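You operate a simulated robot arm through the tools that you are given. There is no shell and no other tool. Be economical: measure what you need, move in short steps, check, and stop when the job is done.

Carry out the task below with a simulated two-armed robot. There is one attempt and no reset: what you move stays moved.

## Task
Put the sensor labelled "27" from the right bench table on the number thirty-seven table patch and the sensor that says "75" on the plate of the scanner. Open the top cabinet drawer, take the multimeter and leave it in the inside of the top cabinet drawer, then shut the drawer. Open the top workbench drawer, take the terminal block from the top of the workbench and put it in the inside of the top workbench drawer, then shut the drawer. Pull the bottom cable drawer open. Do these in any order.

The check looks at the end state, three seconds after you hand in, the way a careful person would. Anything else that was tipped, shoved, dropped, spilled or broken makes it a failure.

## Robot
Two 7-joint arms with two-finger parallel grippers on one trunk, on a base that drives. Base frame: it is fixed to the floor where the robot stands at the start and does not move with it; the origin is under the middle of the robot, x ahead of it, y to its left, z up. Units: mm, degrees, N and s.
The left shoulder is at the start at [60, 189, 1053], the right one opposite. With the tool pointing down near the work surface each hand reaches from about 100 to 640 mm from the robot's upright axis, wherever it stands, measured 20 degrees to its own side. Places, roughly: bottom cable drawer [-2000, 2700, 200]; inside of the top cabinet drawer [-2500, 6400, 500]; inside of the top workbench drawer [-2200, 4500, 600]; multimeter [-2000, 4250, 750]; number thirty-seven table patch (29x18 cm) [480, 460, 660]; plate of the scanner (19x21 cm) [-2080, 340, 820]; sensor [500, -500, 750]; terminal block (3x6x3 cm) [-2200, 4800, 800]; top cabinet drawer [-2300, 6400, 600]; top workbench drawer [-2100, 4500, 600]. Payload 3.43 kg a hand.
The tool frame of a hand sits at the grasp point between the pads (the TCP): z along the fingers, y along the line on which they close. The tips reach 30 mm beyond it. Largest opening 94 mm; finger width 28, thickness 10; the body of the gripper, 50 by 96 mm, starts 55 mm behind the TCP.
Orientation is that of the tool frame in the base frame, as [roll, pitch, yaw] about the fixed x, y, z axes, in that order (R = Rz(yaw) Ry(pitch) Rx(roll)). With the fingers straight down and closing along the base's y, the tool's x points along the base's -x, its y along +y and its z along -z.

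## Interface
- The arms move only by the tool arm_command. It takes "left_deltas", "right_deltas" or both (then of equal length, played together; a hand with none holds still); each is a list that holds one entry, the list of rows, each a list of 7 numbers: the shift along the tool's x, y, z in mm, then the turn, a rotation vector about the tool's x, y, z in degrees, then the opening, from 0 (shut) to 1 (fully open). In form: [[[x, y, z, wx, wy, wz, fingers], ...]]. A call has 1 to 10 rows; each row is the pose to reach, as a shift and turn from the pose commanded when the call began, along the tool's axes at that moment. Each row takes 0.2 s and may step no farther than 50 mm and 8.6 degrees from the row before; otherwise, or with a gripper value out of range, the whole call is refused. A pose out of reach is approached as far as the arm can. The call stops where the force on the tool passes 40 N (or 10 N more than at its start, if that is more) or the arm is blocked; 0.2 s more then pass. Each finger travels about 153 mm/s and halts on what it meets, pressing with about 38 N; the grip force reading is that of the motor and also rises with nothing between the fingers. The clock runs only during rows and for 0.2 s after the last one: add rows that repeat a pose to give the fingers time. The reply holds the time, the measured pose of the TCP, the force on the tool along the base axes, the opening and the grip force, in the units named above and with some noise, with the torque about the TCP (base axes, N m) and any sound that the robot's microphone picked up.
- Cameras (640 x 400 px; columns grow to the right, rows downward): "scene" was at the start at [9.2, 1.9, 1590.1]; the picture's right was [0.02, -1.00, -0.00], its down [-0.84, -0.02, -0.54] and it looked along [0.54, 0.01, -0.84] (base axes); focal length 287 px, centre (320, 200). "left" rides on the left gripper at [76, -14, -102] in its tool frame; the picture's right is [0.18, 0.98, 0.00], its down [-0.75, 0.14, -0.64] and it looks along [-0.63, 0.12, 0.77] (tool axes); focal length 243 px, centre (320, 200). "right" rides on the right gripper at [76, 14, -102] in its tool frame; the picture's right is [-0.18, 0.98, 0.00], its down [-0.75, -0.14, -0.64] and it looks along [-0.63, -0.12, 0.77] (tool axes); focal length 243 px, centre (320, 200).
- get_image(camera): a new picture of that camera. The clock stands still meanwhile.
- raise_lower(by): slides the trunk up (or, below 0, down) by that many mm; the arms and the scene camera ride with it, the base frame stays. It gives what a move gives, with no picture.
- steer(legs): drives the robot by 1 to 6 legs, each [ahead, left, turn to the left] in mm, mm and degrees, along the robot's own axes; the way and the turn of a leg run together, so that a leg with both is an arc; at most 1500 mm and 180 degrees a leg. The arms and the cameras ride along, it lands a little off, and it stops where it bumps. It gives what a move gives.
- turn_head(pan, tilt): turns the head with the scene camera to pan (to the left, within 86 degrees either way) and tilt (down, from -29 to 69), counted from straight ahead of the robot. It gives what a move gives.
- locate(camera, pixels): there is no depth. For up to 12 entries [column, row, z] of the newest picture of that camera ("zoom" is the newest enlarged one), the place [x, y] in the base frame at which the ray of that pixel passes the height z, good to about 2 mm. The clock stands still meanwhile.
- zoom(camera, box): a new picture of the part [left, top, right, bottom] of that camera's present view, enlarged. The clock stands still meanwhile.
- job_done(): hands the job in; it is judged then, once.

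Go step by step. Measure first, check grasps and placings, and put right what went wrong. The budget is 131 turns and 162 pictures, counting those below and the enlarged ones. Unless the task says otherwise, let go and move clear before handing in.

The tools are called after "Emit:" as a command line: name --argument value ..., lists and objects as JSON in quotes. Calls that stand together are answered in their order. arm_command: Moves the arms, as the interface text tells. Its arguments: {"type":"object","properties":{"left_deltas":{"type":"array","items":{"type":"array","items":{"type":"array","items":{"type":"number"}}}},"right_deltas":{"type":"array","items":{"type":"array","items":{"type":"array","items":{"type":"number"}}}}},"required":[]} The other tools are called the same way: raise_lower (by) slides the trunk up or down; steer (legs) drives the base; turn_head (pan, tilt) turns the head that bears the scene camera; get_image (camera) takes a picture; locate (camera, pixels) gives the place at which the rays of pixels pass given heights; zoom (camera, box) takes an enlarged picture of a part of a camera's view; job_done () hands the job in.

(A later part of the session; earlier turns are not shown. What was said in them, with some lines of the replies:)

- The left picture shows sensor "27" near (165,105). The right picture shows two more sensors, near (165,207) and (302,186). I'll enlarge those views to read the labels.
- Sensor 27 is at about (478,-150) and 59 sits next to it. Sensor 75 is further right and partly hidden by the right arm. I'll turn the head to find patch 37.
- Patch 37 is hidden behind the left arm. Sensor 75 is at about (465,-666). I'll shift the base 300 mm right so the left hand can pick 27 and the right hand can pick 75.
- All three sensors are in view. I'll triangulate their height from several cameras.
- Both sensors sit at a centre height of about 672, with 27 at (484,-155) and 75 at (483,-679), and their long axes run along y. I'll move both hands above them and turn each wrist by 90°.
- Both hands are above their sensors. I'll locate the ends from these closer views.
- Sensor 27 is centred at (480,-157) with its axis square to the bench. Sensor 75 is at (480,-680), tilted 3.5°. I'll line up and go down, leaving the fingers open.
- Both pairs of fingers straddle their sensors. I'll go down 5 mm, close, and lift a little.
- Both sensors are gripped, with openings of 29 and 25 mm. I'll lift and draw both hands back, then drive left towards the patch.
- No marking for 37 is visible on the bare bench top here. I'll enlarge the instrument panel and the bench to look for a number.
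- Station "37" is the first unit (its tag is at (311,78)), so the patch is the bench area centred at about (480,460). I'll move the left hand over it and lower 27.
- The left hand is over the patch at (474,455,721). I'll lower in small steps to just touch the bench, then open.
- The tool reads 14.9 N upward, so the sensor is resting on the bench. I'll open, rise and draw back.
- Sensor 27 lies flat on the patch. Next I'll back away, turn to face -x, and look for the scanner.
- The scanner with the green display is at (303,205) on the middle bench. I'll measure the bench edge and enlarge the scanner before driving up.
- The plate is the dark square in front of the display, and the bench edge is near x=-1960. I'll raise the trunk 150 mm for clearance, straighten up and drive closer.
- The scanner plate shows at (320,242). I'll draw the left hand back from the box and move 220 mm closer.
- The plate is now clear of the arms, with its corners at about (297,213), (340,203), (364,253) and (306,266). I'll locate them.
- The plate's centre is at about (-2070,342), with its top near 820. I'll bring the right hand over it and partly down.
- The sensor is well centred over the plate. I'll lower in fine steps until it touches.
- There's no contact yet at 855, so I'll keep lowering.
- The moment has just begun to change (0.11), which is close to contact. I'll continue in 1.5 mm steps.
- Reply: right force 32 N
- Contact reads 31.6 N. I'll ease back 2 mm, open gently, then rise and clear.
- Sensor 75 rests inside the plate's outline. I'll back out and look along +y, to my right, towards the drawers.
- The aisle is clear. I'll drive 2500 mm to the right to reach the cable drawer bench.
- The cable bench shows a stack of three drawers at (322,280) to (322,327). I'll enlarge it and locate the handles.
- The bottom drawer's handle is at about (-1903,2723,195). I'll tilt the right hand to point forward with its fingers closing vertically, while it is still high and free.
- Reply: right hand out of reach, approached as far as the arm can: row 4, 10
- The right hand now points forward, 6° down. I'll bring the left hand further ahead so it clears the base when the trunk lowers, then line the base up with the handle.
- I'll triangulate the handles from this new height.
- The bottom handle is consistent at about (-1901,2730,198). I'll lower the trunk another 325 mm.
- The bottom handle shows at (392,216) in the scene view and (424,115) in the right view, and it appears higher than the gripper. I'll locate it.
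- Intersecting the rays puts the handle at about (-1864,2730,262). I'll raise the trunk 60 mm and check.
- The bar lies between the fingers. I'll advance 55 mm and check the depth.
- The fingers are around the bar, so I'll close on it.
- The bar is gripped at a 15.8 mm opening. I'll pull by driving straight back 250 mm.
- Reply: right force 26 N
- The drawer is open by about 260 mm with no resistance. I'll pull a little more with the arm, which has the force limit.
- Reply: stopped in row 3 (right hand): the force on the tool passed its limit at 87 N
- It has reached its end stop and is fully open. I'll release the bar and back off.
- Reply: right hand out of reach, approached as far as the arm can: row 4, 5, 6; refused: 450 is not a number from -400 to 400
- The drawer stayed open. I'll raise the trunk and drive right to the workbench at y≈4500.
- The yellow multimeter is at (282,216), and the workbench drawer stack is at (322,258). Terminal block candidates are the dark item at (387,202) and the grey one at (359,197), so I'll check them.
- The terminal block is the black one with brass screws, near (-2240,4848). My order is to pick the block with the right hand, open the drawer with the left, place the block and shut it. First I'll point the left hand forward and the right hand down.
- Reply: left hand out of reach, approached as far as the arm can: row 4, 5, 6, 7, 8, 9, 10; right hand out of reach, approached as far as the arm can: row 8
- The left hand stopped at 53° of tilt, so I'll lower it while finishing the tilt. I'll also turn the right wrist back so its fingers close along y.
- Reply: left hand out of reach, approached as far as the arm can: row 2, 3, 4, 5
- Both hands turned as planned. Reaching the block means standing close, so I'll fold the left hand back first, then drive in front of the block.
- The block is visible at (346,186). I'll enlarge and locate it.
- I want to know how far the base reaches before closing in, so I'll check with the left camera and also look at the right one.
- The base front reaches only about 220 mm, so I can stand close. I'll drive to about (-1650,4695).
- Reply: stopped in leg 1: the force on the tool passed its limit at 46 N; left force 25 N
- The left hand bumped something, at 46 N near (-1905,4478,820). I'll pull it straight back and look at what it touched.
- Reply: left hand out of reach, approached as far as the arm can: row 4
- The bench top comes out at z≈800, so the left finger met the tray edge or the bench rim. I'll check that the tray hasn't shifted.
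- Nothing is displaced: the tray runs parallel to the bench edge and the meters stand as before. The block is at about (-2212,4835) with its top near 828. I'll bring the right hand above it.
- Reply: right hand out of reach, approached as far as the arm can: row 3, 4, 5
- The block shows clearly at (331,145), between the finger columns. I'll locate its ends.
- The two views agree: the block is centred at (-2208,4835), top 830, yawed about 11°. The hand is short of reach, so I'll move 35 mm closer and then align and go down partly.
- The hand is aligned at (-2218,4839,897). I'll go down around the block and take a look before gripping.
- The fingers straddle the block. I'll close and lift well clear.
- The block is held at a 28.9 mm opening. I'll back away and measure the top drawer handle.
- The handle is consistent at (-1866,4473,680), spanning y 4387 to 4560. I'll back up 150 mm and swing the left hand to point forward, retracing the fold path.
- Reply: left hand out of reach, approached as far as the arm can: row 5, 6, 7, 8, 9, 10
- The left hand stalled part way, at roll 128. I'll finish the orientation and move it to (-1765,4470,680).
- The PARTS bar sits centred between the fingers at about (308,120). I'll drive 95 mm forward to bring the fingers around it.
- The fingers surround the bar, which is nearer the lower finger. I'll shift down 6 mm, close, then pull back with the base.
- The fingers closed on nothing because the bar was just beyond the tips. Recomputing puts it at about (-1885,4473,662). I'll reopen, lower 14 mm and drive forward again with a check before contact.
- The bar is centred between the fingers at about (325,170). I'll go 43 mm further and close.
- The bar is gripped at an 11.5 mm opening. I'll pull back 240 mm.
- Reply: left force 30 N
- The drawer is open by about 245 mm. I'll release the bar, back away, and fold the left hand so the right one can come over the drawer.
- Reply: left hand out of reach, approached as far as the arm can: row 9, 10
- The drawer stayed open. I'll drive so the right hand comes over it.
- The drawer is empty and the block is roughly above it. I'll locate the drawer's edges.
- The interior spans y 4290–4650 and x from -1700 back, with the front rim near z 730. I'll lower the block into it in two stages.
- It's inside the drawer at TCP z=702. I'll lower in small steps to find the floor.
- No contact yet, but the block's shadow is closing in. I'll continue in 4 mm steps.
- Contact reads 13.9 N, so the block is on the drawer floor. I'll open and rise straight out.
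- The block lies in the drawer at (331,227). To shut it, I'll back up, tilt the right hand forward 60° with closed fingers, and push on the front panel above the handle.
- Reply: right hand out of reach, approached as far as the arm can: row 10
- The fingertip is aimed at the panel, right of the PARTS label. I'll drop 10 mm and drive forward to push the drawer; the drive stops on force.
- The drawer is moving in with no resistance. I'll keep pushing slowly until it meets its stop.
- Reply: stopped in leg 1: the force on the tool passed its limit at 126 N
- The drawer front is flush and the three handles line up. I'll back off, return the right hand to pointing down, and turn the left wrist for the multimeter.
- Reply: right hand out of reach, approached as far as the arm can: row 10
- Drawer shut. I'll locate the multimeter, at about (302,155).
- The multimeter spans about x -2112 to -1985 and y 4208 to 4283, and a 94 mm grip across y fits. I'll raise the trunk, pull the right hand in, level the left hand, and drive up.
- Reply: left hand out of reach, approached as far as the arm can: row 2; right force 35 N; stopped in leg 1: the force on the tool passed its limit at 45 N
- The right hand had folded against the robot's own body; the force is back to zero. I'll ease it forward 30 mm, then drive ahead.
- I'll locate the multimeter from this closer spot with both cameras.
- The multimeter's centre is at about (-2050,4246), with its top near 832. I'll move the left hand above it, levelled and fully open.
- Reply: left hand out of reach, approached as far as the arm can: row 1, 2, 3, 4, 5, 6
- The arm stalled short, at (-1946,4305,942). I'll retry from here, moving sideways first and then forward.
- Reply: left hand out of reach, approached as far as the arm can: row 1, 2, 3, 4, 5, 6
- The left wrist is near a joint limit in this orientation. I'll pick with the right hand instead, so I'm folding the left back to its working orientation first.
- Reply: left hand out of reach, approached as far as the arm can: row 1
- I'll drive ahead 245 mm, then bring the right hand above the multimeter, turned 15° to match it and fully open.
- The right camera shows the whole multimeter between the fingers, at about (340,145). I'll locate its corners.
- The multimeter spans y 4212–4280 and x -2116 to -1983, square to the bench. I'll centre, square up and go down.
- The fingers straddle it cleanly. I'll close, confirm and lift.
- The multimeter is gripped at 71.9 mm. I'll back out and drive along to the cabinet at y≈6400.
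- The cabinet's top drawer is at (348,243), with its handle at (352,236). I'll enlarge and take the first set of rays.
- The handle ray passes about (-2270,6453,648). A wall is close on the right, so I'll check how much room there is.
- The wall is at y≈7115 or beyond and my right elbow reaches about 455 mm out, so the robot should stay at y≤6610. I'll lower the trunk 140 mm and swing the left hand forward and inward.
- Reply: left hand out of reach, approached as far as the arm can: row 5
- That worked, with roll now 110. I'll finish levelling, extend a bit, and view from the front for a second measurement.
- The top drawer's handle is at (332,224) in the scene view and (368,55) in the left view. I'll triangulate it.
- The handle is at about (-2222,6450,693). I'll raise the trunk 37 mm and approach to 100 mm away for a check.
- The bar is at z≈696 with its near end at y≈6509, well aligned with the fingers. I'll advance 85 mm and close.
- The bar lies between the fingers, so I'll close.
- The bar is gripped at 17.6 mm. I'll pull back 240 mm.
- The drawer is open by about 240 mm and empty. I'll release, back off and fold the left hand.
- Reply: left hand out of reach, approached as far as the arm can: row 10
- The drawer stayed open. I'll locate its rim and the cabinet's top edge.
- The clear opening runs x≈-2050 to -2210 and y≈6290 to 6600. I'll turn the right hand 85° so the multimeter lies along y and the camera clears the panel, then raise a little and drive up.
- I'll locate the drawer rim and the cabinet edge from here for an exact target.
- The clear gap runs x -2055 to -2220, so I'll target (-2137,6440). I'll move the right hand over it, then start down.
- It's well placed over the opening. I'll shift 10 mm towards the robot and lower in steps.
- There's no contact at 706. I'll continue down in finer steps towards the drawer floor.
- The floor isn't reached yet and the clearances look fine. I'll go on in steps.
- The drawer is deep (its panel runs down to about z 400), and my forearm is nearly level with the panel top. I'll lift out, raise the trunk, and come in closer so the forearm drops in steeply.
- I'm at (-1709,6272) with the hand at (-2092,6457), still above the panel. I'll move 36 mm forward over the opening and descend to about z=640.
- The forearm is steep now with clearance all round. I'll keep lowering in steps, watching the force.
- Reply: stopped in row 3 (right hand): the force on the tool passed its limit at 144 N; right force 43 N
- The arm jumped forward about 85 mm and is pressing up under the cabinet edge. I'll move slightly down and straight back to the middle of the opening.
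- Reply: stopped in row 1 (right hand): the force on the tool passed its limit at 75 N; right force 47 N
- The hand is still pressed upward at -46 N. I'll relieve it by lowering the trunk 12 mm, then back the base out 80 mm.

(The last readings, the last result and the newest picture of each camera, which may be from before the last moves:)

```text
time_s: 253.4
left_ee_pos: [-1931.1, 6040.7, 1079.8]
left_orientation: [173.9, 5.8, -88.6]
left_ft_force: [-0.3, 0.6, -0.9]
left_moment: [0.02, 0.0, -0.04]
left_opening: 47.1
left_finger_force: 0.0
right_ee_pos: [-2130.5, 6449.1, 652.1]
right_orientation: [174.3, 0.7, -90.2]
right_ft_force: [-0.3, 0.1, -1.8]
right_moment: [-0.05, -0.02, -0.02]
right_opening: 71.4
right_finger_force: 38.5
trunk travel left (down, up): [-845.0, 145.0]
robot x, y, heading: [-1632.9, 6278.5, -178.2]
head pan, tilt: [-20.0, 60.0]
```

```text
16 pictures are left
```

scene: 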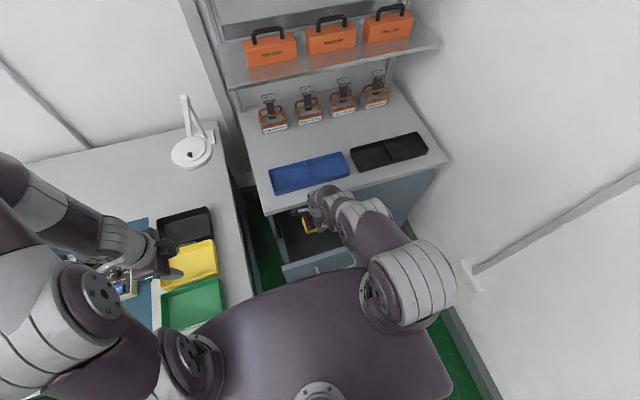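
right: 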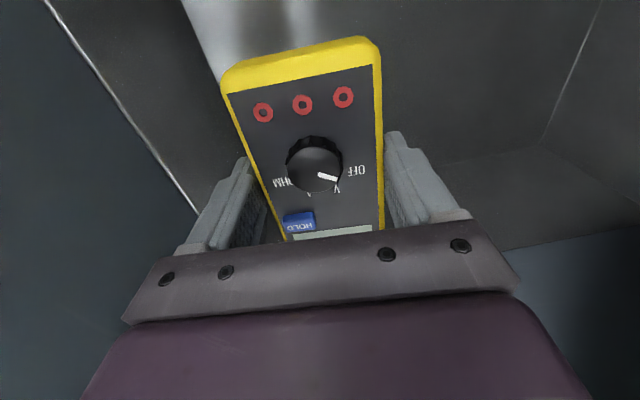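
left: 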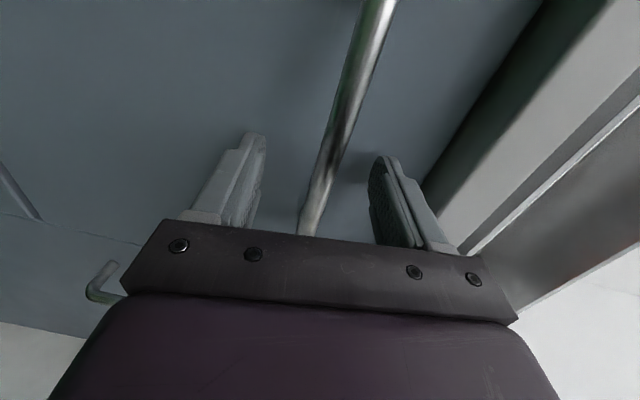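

All free again, with the multimeter still held at (-2130,6449,652). I'll lower using the trunk only, keeping the arm's shape.

Emit:
raise_lower --by -55

Emit:
get_image --camera "scene"

```text
time_s: 254.3
left_ee_pos: [-1933.9, 6041.3, 1025.8]
left_orientation: [173.9, 5.8, -88.5]
left_ft_force: [0.0, 0.7, 0.2]
left_moment: [-0.02, 0.01, 0.01]
left_opening: 47.1
left_finger_force: 0.0
right_ee_pos: [-2130.6, 6451.0, 597.9]
right_orientation: [174.2, 0.7, -90.2]
right_ft_force: [-0.1, 1.0, -3.5]
right_moment: [0.01, 0.03, 0.02]
right_opening: 71.4
right_finger_force: 38.3
trunk travel left (down, up): [-790.0, 200.0]
robot x, y, heading: [-1629.3, 6276.2, -178.3]
head pan, tilt: [-20.0, 60.0]
```

```text
15 pictures are left
```

scene: 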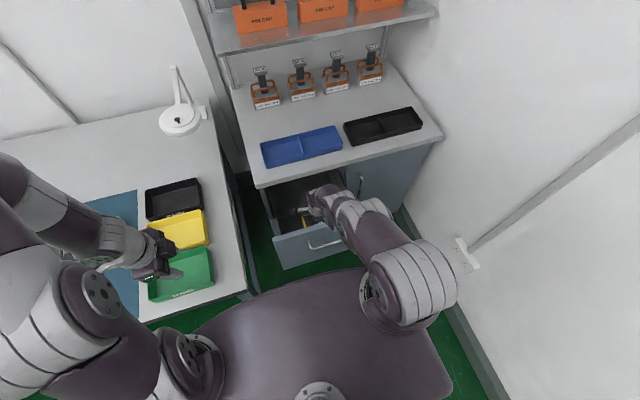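

Emit:
zoom --camera "scene" --box '[250, 150, 400, 280]'

```text
3.08 times, centred on (325, 215) of scene
```

zoom: 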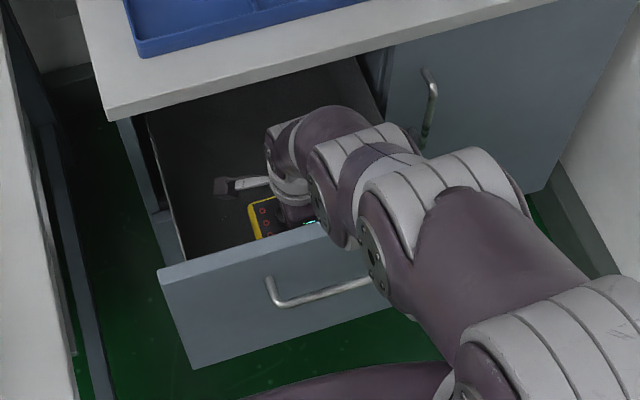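

Emit:
locate --camera "scene" --pixels '[[339, 228, 750], [339, 228, 800], [339, 228, 850], [339, 228, 900], [331, 216, 800], [331, 216, 850], [312, 200, 800], [312, 200, 850], [275, 237, 750], [345, 222, 750]]'

```text
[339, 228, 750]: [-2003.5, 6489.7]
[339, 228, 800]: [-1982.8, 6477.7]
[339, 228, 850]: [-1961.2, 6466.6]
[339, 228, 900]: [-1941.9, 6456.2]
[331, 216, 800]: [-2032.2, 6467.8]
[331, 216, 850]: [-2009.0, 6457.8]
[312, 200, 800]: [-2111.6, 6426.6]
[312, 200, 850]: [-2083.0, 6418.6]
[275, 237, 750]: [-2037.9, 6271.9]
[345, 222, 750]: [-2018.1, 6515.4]
```

Estimating the elbow at z≈880, the forearm has about 45 mm of clearance over the panel. I'll lower 32 mm more with the trunk.

Emit:
raise_lower --by -32

Emit:
get_image --camera "right"

```text
time_s: 255.1
left_ee_pos: [-1931.7, 6040.7, 993.2]
left_orientation: [173.8, 5.8, -88.6]
left_ft_force: [-0.5, 0.3, 0.9]
left_moment: [-0.01, 0.01, -0.03]
left_opening: 46.9
left_finger_force: 0.0
right_ee_pos: [-2130.0, 6449.4, 567.0]
right_orientation: [174.2, 0.7, -90.0]
right_ft_force: [0.4, 0.7, -2.3]
right_moment: [-0.03, 0.05, 0.0]
right_opening: 71.7
right_finger_force: 37.7
trunk travel left (down, up): [-758.0, 232.0]
robot x, y, heading: [-1630.3, 6275.0, -178.2]
head pan, tilt: [-20.0, 60.0]
```

```text
13 pictures are left
```

right: 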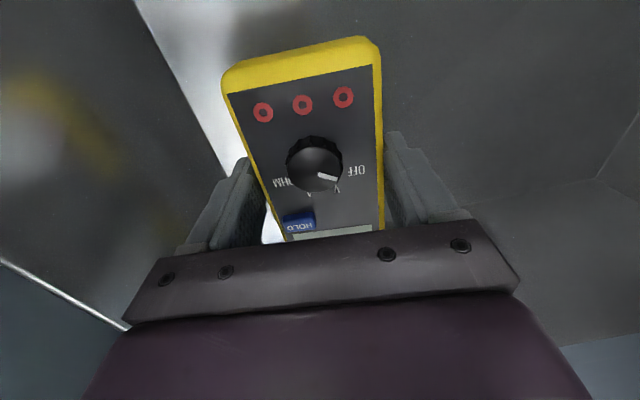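

From the panel and floor corner I estimate the floor at z≈487, so the multimeter's underside is about 43 mm above it. I'll go 18 mm forward for forearm clearance and lower 14 mm.

Emit:
steer --legs '[[18, 0, 0]]'

Emit:
raise_lower --by -14

Emit:
zoom --camera "scene" --box '[250, 150, 400, 280]'

```text
time_s: 255.9
left_ee_pos: [-1947.0, 6041.1, 994.4]
left_orientation: [173.8, 5.8, -88.7]
left_ft_force: [1.0, -0.2, -0.2]
left_moment: [-0.01, 0.0, 0.04]
left_opening: 47.1
left_finger_force: 0.1
right_ee_pos: [-2148.4, 6449.7, 566.7]
right_orientation: [174.2, 0.7, -90.1]
right_ft_force: [-0.1, -0.4, -3.2]
right_moment: [-0.02, -0.07, 0.01]
right_opening: 71.3
right_finger_force: 38.0
trunk travel left (down, up): [-758.0, 232.0]
robot x, y, heading: [-1649.8, 6272.8, -178.0]
head pan, tilt: [-20.0, 60.0]
```

```text
time_s: 256.5
left_ee_pos: [-1950.2, 6040.6, 978.6]
left_orientation: [173.9, 5.8, -88.5]
left_ft_force: [-0.4, 0.0, 0.1]
left_moment: [0.02, -0.01, 0.04]
left_opening: 46.8
left_finger_force: 0.1
right_ee_pos: [-2148.8, 6450.1, 552.2]
right_orientation: [174.2, 0.6, -90.1]
right_ft_force: [-1.6, 0.4, -2.3]
right_moment: [-0.04, -0.07, -0.04]
right_opening: 71.3
right_finger_force: 37.8
trunk travel left (down, up): [-744.0, 246.0]
robot x, y, heading: [-1648.7, 6272.2, -178.1]
head pan, tilt: [-20.0, 60.0]
```

```text
3.08 times, centred on (325, 215) of scene
```

zoom: 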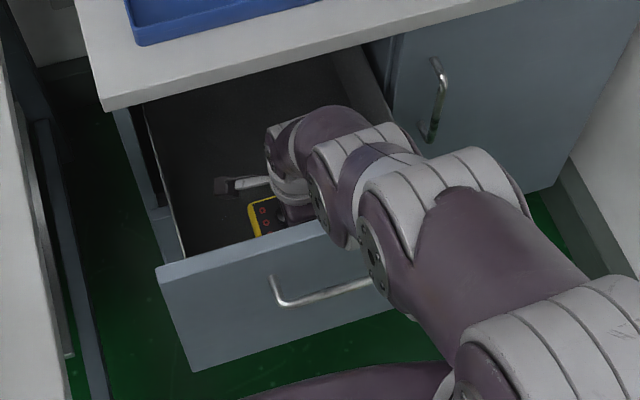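

It's still free. I'll lower 10 mm more and release for a short, flat drop.

Emit:
raise_lower --by -10

Emit:
arm_command --right_deltas '[[[0, 0, 0, 0, 0, 0, 1], [0, 0, 0, 0, 0, 0, 1], [0, 0, 0, 0, 0, 0, 1]]]'

Emit:
get_image --camera "right"

```text
time_s: 257.1
left_ee_pos: [-1949.7, 6040.7, 968.6]
left_orientation: [173.9, 5.8, -88.7]
left_ft_force: [0.3, 0.7, 0.8]
left_moment: [0.01, -0.01, 0.02]
left_opening: 47.2
left_finger_force: 0.0
right_ee_pos: [-2149.7, 6448.5, 542.8]
right_orientation: [174.2, 0.6, -90.2]
right_ft_force: [0.3, -0.3, -3.8]
right_moment: [-0.07, 0.03, 0.01]
right_opening: 71.6
right_finger_force: 38.2
trunk travel left (down, up): [-734.0, 256.0]
robot x, y, heading: [-1649.9, 6278.0, -178.2]
head pan, tilt: [-20.0, 60.0]
```

```text
time_s: 257.9
left_ee_pos: [-1950.3, 6039.8, 968.4]
left_orientation: [173.9, 5.9, -88.5]
left_ft_force: [-0.7, -0.5, 0.2]
left_moment: [-0.02, -0.02, -0.01]
left_opening: 46.9
left_finger_force: 0.1
right_ee_pos: [-2148.6, 6449.0, 541.0]
right_orientation: [174.2, 0.7, -90.2]
right_ft_force: [-0.5, -0.5, 0.3]
right_moment: [-0.03, -0.06, -0.01]
right_opening: 94.2
right_finger_force: 0.0
trunk travel left (down, up): [-734.0, 256.0]
robot x, y, heading: [-1647.8, 6274.8, -178.6]
head pan, tilt: [-20.0, 60.0]
```

```text
11 pictures are left
```

right: 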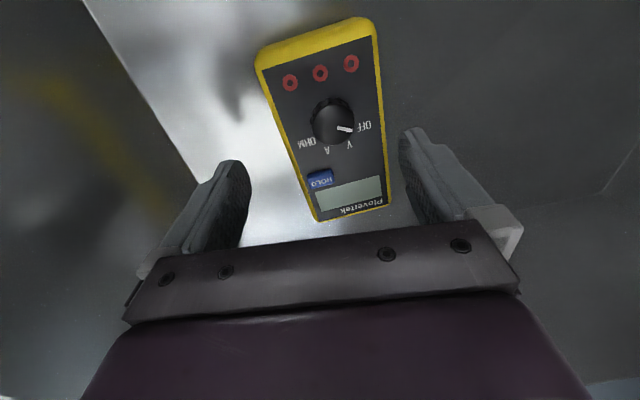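

The multimeter lies flat, face up, on the drawer floor. I'll rise 35 mm, narrow the fingers, back off slightly, and lift out with the trunk.

Emit:
raise_lower --by 40

Emit:
arm_command --right_deltas '[[[0, 0, 0, 0, 0, 0, 0.5], [0, 0, 0, 0, 0, 0, 0.1], [0, 0, 0, 0, 0, 0, 0.1]]]'

Emit:
steer --legs '[[-15, 0, 0]]'

Emit:
raise_lower --by 210

Emit:
arm_command --right_deltas '[[[0, -10, -20, 0, 0, 0, 0.1], [0, -30, -40, 0, 0, 0, 0.1], [0, -50, -60, 0, 0, 0, 0.1]]]'

```text
time_s: 258.7
left_ee_pos: [-1949.6, 6040.8, 1009.9]
left_orientation: [174.0, 5.8, -88.5]
left_ft_force: [-0.6, -0.9, 0.0]
left_moment: [0.01, 0.01, -0.01]
left_opening: 47.3
left_finger_force: 0.1
right_ee_pos: [-2147.4, 6448.7, 583.0]
right_orientation: [174.2, 0.7, -90.1]
right_ft_force: [0.0, -0.7, 0.3]
right_moment: [0.01, -0.03, -0.01]
right_opening: 94.3
right_finger_force: 0.1
trunk travel left (down, up): [-774.0, 216.0]
robot x, y, heading: [-1646.2, 6271.1, -178.3]
head pan, tilt: [-20.0, 60.0]
```

```text
time_s: 259.5
left_ee_pos: [-1949.7, 6040.2, 1009.2]
left_orientation: [173.8, 5.8, -88.6]
left_ft_force: [-0.2, -0.5, 0.7]
left_moment: [0.02, -0.02, 0.0]
left_opening: 47.0
left_finger_force: 0.1
right_ee_pos: [-2147.7, 6448.4, 582.6]
right_orientation: [174.1, 0.7, -90.2]
right_ft_force: [-0.6, 0.9, 0.0]
right_moment: [0.0, -0.01, 0.03]
right_opening: 9.1
right_finger_force: 0.0
trunk travel left (down, up): [-774.0, 216.0]
robot x, y, heading: [-1649.4, 6273.2, -178.5]
head pan, tilt: [-20.0, 60.0]
```

```text
time_s: 260.3
left_ee_pos: [-1935.9, 6040.7, 1008.3]
left_orientation: [174.1, 5.7, -88.7]
left_ft_force: [-0.2, 0.1, 0.1]
left_moment: [-0.03, -0.01, -0.01]
left_opening: 47.4
left_finger_force: 0.1
right_ee_pos: [-2133.8, 6449.5, 580.8]
right_orientation: [174.3, 0.6, -90.1]
right_ft_force: [0.3, 0.4, -0.5]
right_moment: [-0.02, 0.0, 0.01]
right_opening: 9.4
right_finger_force: 0.0
trunk travel left (down, up): [-774.0, 216.0]
robot x, y, heading: [-1637.5, 6274.7, -178.2]
head pan, tilt: [-20.0, 60.0]
```

```text
time_s: 262.5
left_ee_pos: [-1934.9, 6042.5, 1218.5]
left_orientation: [174.0, 5.8, -88.6]
left_ft_force: [0.0, 0.7, -0.9]
left_moment: [0.0, -0.01, 0.03]
left_opening: 47.0
left_finger_force: 0.0
right_ee_pos: [-2133.5, 6448.4, 791.7]
right_orientation: [174.1, 0.7, -90.1]
right_ft_force: [-1.2, 0.0, 1.0]
right_moment: [0.02, -0.04, 0.0]
right_opening: 9.7
right_finger_force: 0.2
trunk travel left (down, up): [-984.0, 6.0]
robot x, y, heading: [-1634.6, 6274.0, -178.3]
head pan, tilt: [-20.0, 60.0]
```

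```text
time_s: 263.3
left_ee_pos: [-1933.8, 6041.1, 1218.4]
left_orientation: [173.8, 5.8, -88.6]
left_ft_force: [-0.1, 0.0, -0.2]
left_moment: [0.0, -0.01, -0.01]
left_opening: 47.2
left_finger_force: 0.0
right_ee_pos: [-2077.4, 6448.2, 845.9]
right_orientation: [174.3, 0.7, -90.1]
right_ft_force: [0.0, -0.4, -0.2]
right_moment: [-0.01, 0.04, 0.01]
right_opening: 9.5
right_finger_force: 0.1
trunk travel left (down, up): [-984.0, 6.0]
robot x, y, heading: [-1636.6, 6274.0, -178.3]
head pan, tilt: [-20.0, 60.0]
```

The hand is clear. I'll back up 250 mm, point the right hand forward with a closed fist, then lower the trunk to push the panel at about z=620, below the handle.

Emit:
steer --legs '[[-260, 0, -1.5]]'

Emit:
arm_command --right_deltas '[[[0, 13, -18, -8.5, 0, 0, 0], [0, 26, -36, -17, 0, 0, 0], [0, 39, -54, -25.5, 0, 0, 0], [0, 52, -72, -34, 0, 0, 0], [0, 65, -90, -42.5, 0, 0, 0], [0, 78, -108, -51, 0, 0, 0], [0, 91, -126, -59.5, 0, 0, 0], [0, 104, -144, -68, 0, 0, 0], [0, 117, -162, -75, 0, 0, 0], [0, 130, -180, -80, 0, 0, 0]]]'

Emit:
raise_lower --by -395

Emit:
turn_head --pan -12 --tilt 45

Emit:
get_image --camera "scene"

```text
time_s: 265.2
left_ee_pos: [-1682.9, 6052.4, 1218.4]
left_orientation: [173.8, 5.7, -89.9]
left_ft_force: [-0.4, 0.4, 0.7]
left_moment: [0.0, -0.02, -0.02]
left_opening: 46.8
left_finger_force: 0.0
right_ee_pos: [-1817.2, 6464.5, 845.4]
right_orientation: [174.3, 0.7, -91.5]
right_ft_force: [0.6, -0.4, -0.1]
right_moment: [-0.01, 0.01, 0.01]
right_opening: 9.6
right_finger_force: 0.0
trunk travel left (down, up): [-984.0, 6.0]
robot x, y, heading: [-1371.2, 6278.2, -179.3]
head pan, tilt: [-20.0, 60.0]
```

```text
time_s: 267.4
left_ee_pos: [-1681.0, 6052.0, 1218.5]
left_orientation: [173.9, 5.9, -90.0]
left_ft_force: [-0.7, -0.2, -0.1]
left_moment: [0.01, 0.06, 0.02]
left_opening: 46.7
left_finger_force: 0.1
right_ee_pos: [-1927.3, 6463.4, 1039.3]
right_orientation: [94.0, 0.8, -91.5]
right_ft_force: [0.1, 1.1, 0.0]
right_moment: [-0.02, 0.05, 0.03]
right_opening: 0.1
right_finger_force: 33.1
right hand out of reach, approached as far as the arm can: row 2, 3, 4
trunk travel left (down, up): [-984.0, 6.0]
robot x, y, heading: [-1375.4, 6279.5, -179.5]
head pan, tilt: [-20.0, 60.0]
```

```text
time_s: 271.2
left_ee_pos: [-1682.0, 6052.3, 824.9]
left_orientation: [173.9, 5.8, -89.9]
left_ft_force: [-0.5, 0.3, -0.5]
left_moment: [0.01, 0.01, 0.0]
left_opening: 46.9
left_finger_force: 0.0
right_ee_pos: [-1928.4, 6463.9, 645.0]
right_orientation: [94.2, 0.7, -91.5]
right_ft_force: [-0.6, 0.0, 0.3]
right_moment: [0.01, -0.02, 0.0]
right_opening: 0.2
right_finger_force: 32.9
trunk travel left (down, up): [-589.0, 401.0]
robot x, y, heading: [-1378.1, 6283.0, -179.5]
head pan, tilt: [-20.0, 60.0]
```

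```text
time_s: 272.0
left_ee_pos: [-1681.6, 6053.0, 823.4]
left_orientation: [173.9, 5.8, -89.9]
left_ft_force: [0.2, 0.3, -0.6]
left_moment: [-0.01, -0.04, 0.01]
left_opening: 46.9
left_finger_force: 0.1
right_ee_pos: [-1928.5, 6463.3, 643.0]
right_orientation: [94.1, 0.7, -91.4]
right_ft_force: [0.0, 0.0, 1.1]
right_moment: [0.03, 0.01, -0.01]
right_opening: 0.2
right_finger_force: 32.9
trunk travel left (down, up): [-589.0, 401.0]
robot x, y, heading: [-1375.9, 6279.0, -179.5]
head pan, tilt: [-12.0, 45.0]
```

```text
10 pictures are left
```

scene: 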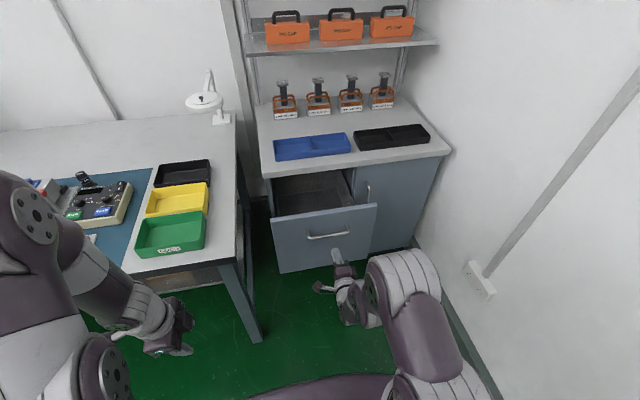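

The fist is about 70 mm from the panel. The left hand would meet the bench when I drive in, so I'll raise it 160 mm first and drop the trunk 25 mm.

Emit:
arm_command --left_deltas '[[[0, 0, -40, 0, 0, 0, 0.3], [0, 0, -80, 0, 0, 0, 0.3], [0, 0, -120, 0, 0, 0, 0.3], [0, 0, -160, 0, 0, 0, 0.3]]]'

Emit:
raise_lower --by -25

```text
time_s: 273.0
left_ee_pos: [-1670.6, 6044.7, 913.1]
left_orientation: [173.9, 5.8, -89.9]
left_ft_force: [-0.3, 0.8, -0.5]
left_moment: [-0.03, -0.02, -0.02]
left_opening: 28.1
left_finger_force: 0.0
left hand out of reach, approached as far as the arm can: row 3, 4
right_ee_pos: [-1927.6, 6463.2, 644.0]
right_orientation: [94.3, 0.7, -91.4]
right_ft_force: [-0.8, 0.1, 0.0]
right_moment: [-0.01, -0.01, 0.02]
right_opening: 0.0
right_finger_force: 33.0
trunk travel left (down, up): [-589.0, 401.0]
robot x, y, heading: [-1374.0, 6281.2, -179.5]
head pan, tilt: [-12.0, 45.0]
```

```text
time_s: 273.7
left_ee_pos: [-1670.5, 6043.7, 887.7]
left_orientation: [173.8, 5.7, -89.9]
left_ft_force: [-0.1, 0.5, -1.0]
left_moment: [-0.01, 0.01, -0.01]
left_opening: 28.0
left_finger_force: 0.0
right_ee_pos: [-1927.1, 6463.3, 619.6]
right_orientation: [94.1, 0.7, -91.5]
right_ft_force: [0.4, -0.1, -0.4]
right_moment: [-0.02, 0.02, -0.03]
right_opening: 0.0
right_finger_force: 32.8
trunk travel left (down, up): [-564.0, 426.0]
robot x, y, heading: [-1376.8, 6280.8, -179.5]
head pan, tilt: [-12.0, 45.0]
```

The left hand would clear the tray by only about 8 mm, so I'll also draw it back 85 mm before driving.

Emit:
arm_command --left_deltas '[[[0, -30, 0, 0, 0, 0, 0.2], [0, -60, 0, 0, 0, 0, 0.2], [0, -88, 0, 0, 0, 0, 0.2]]]'

Emit:
steer --legs '[[0, -50, 0], [270, 0, 0]]'

Emit:
get_image --camera "scene"

```text
time_s: 274.5
left_ee_pos: [-1595.4, 6036.2, 871.0]
left_orientation: [174.0, 5.8, -89.9]
left_ft_force: [0.0, 0.1, -0.2]
left_moment: [0.02, -0.02, -0.03]
left_opening: 19.0
left_finger_force: 0.1
left hand out of reach, approached as far as the arm can: row 3
right_ee_pos: [-1927.9, 6462.5, 618.3]
right_orientation: [94.2, 0.7, -91.5]
right_ft_force: [0.2, -0.2, -0.5]
right_moment: [0.01, 0.0, -0.01]
right_opening: 0.0
right_finger_force: 32.8
trunk travel left (down, up): [-564.0, 426.0]
robot x, y, heading: [-1376.2, 6281.2, -179.5]
head pan, tilt: [-12.0, 45.0]
```

```text
time_s: 276.9
left_ee_pos: [-1876.1, 6085.9, 871.6]
left_orientation: [174.0, 5.8, -90.2]
left_ft_force: [-0.3, 0.4, -0.3]
left_moment: [0.0, -0.01, 0.02]
left_opening: 18.8
left_finger_force: 0.1
right_ee_pos: [-2206.4, 6513.7, 617.8]
right_orientation: [94.2, 0.7, -91.8]
right_ft_force: [-0.3, -0.6, -0.6]
right_moment: [-0.03, 0.03, 0.02]
right_opening: 0.3
right_finger_force: 33.1
trunk travel left (down, up): [-564.0, 426.0]
robot x, y, heading: [-1653.5, 6332.1, -179.6]
head pan, tilt: [-12.0, 45.0]
```

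```text
9 pictures are left
```

scene: 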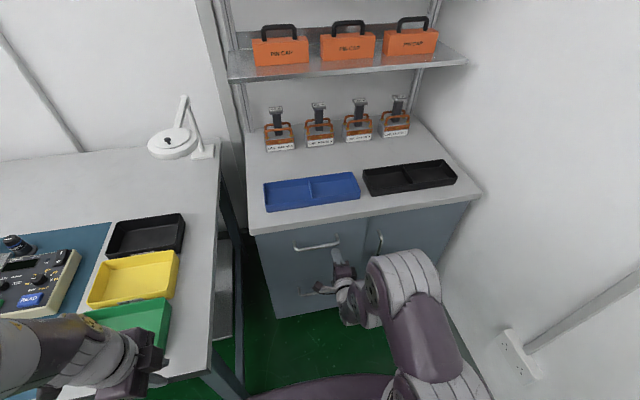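

The drawer is nearly shut, with about 30 mm left. I'll finish with the arm only, to keep the left hand away from the green tray.

Emit:
arm_command --right_deltas '[[[0, 1, 10, 0, 0, 0, 0], [0, 1.5, 20, 0, 0, 0, 0], [0, 2, 28, 0, 0, 0, 0], [0, 2.5, 36, 0, 0, 0, 0], [0, 3, 44, 0, 0, 0, 0]]]'

Emit:
get_image --camera "scene"

```text
time_s: 277.8
left_ee_pos: [-1873.5, 6086.8, 872.5]
left_orientation: [173.8, 5.9, -90.4]
left_ft_force: [0.1, 0.0, 0.1]
left_moment: [0.01, 0.0, -0.01]
left_opening: 18.7
left_finger_force: 0.0
right_ee_pos: [-2225.8, 6514.0, 619.4]
right_orientation: [94.4, 0.6, -91.7]
right_ft_force: [23.5, -1.2, 17.3]
right_moment: [-0.21, 0.68, 0.32]
right_opening: 0.0
right_finger_force: 33.3
trunk travel left (down, up): [-564.0, 426.0]
robot x, y, heading: [-1651.8, 6328.4, -180.0]
head pan, tilt: [-12.0, 45.0]
stopped in row 4 (right hand): the force on the tool passed its limit at 53 N (the readings are from after the stop); the commanded pose is now the measured one
```

```text
8 pictures are left
```

scene: 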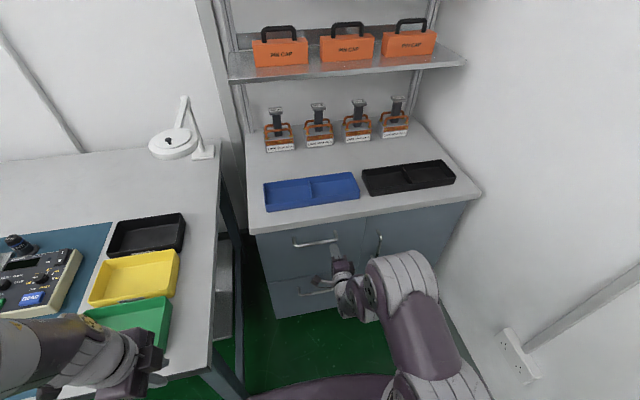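

It met its stop at 53 N. I'll back away and verify it's flush.

Emit:
steer --legs '[[-350, 0, 0]]'

Emit:
zoom --camera "scene" --box '[220, 100, 460, 300]'

```text
time_s: 280.0
left_ee_pos: [-1523.5, 6087.8, 871.9]
left_orientation: [173.8, 5.7, -89.9]
left_ft_force: [-0.5, 0.0, 0.6]
left_moment: [0.0, 0.01, 0.0]
left_opening: 18.6
left_finger_force: 0.1
right_ee_pos: [-1878.9, 6513.7, 615.7]
right_orientation: [94.8, 0.6, -91.3]
right_ft_force: [-0.3, -0.1, 0.4]
right_moment: [-0.03, 0.01, 0.01]
right_opening: 0.1
right_finger_force: 33.2
trunk travel left (down, up): [-564.0, 426.0]
robot x, y, heading: [-1304.3, 6327.3, -179.3]
head pan, tilt: [-12.0, 45.0]
```

```text
2.00 times, centred on (340, 200) of scene
```

zoom: 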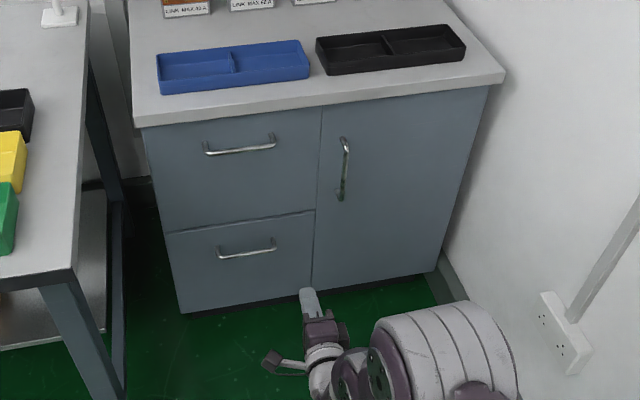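

The cabinet's top drawer is flush, both hands are empty and clear, and every part has been placed and checked. I'm handing in.

Emit:
job_done

```text
The job is handed in.
```

I've handed the job in with every part done:
- **Sensors:** "27" is on the number 37 patch and "75" is on the scanner plate.
- **Cabinet:** the multimeter is inside the top drawer, which is shut. I let it drop the last 15–20 mm or so, and it landed flat, face up.
- **Workbench:** the terminal block is inside the top drawer, which is shut.
- **Cable drawer:** the bottom one is pulled open to its stop.

Two bumps on the way: the left hand touched the workbench tray or bench rim (46 N), and the right hand pressed up under the cabinet top. I saw nothing moved or damaged by either.
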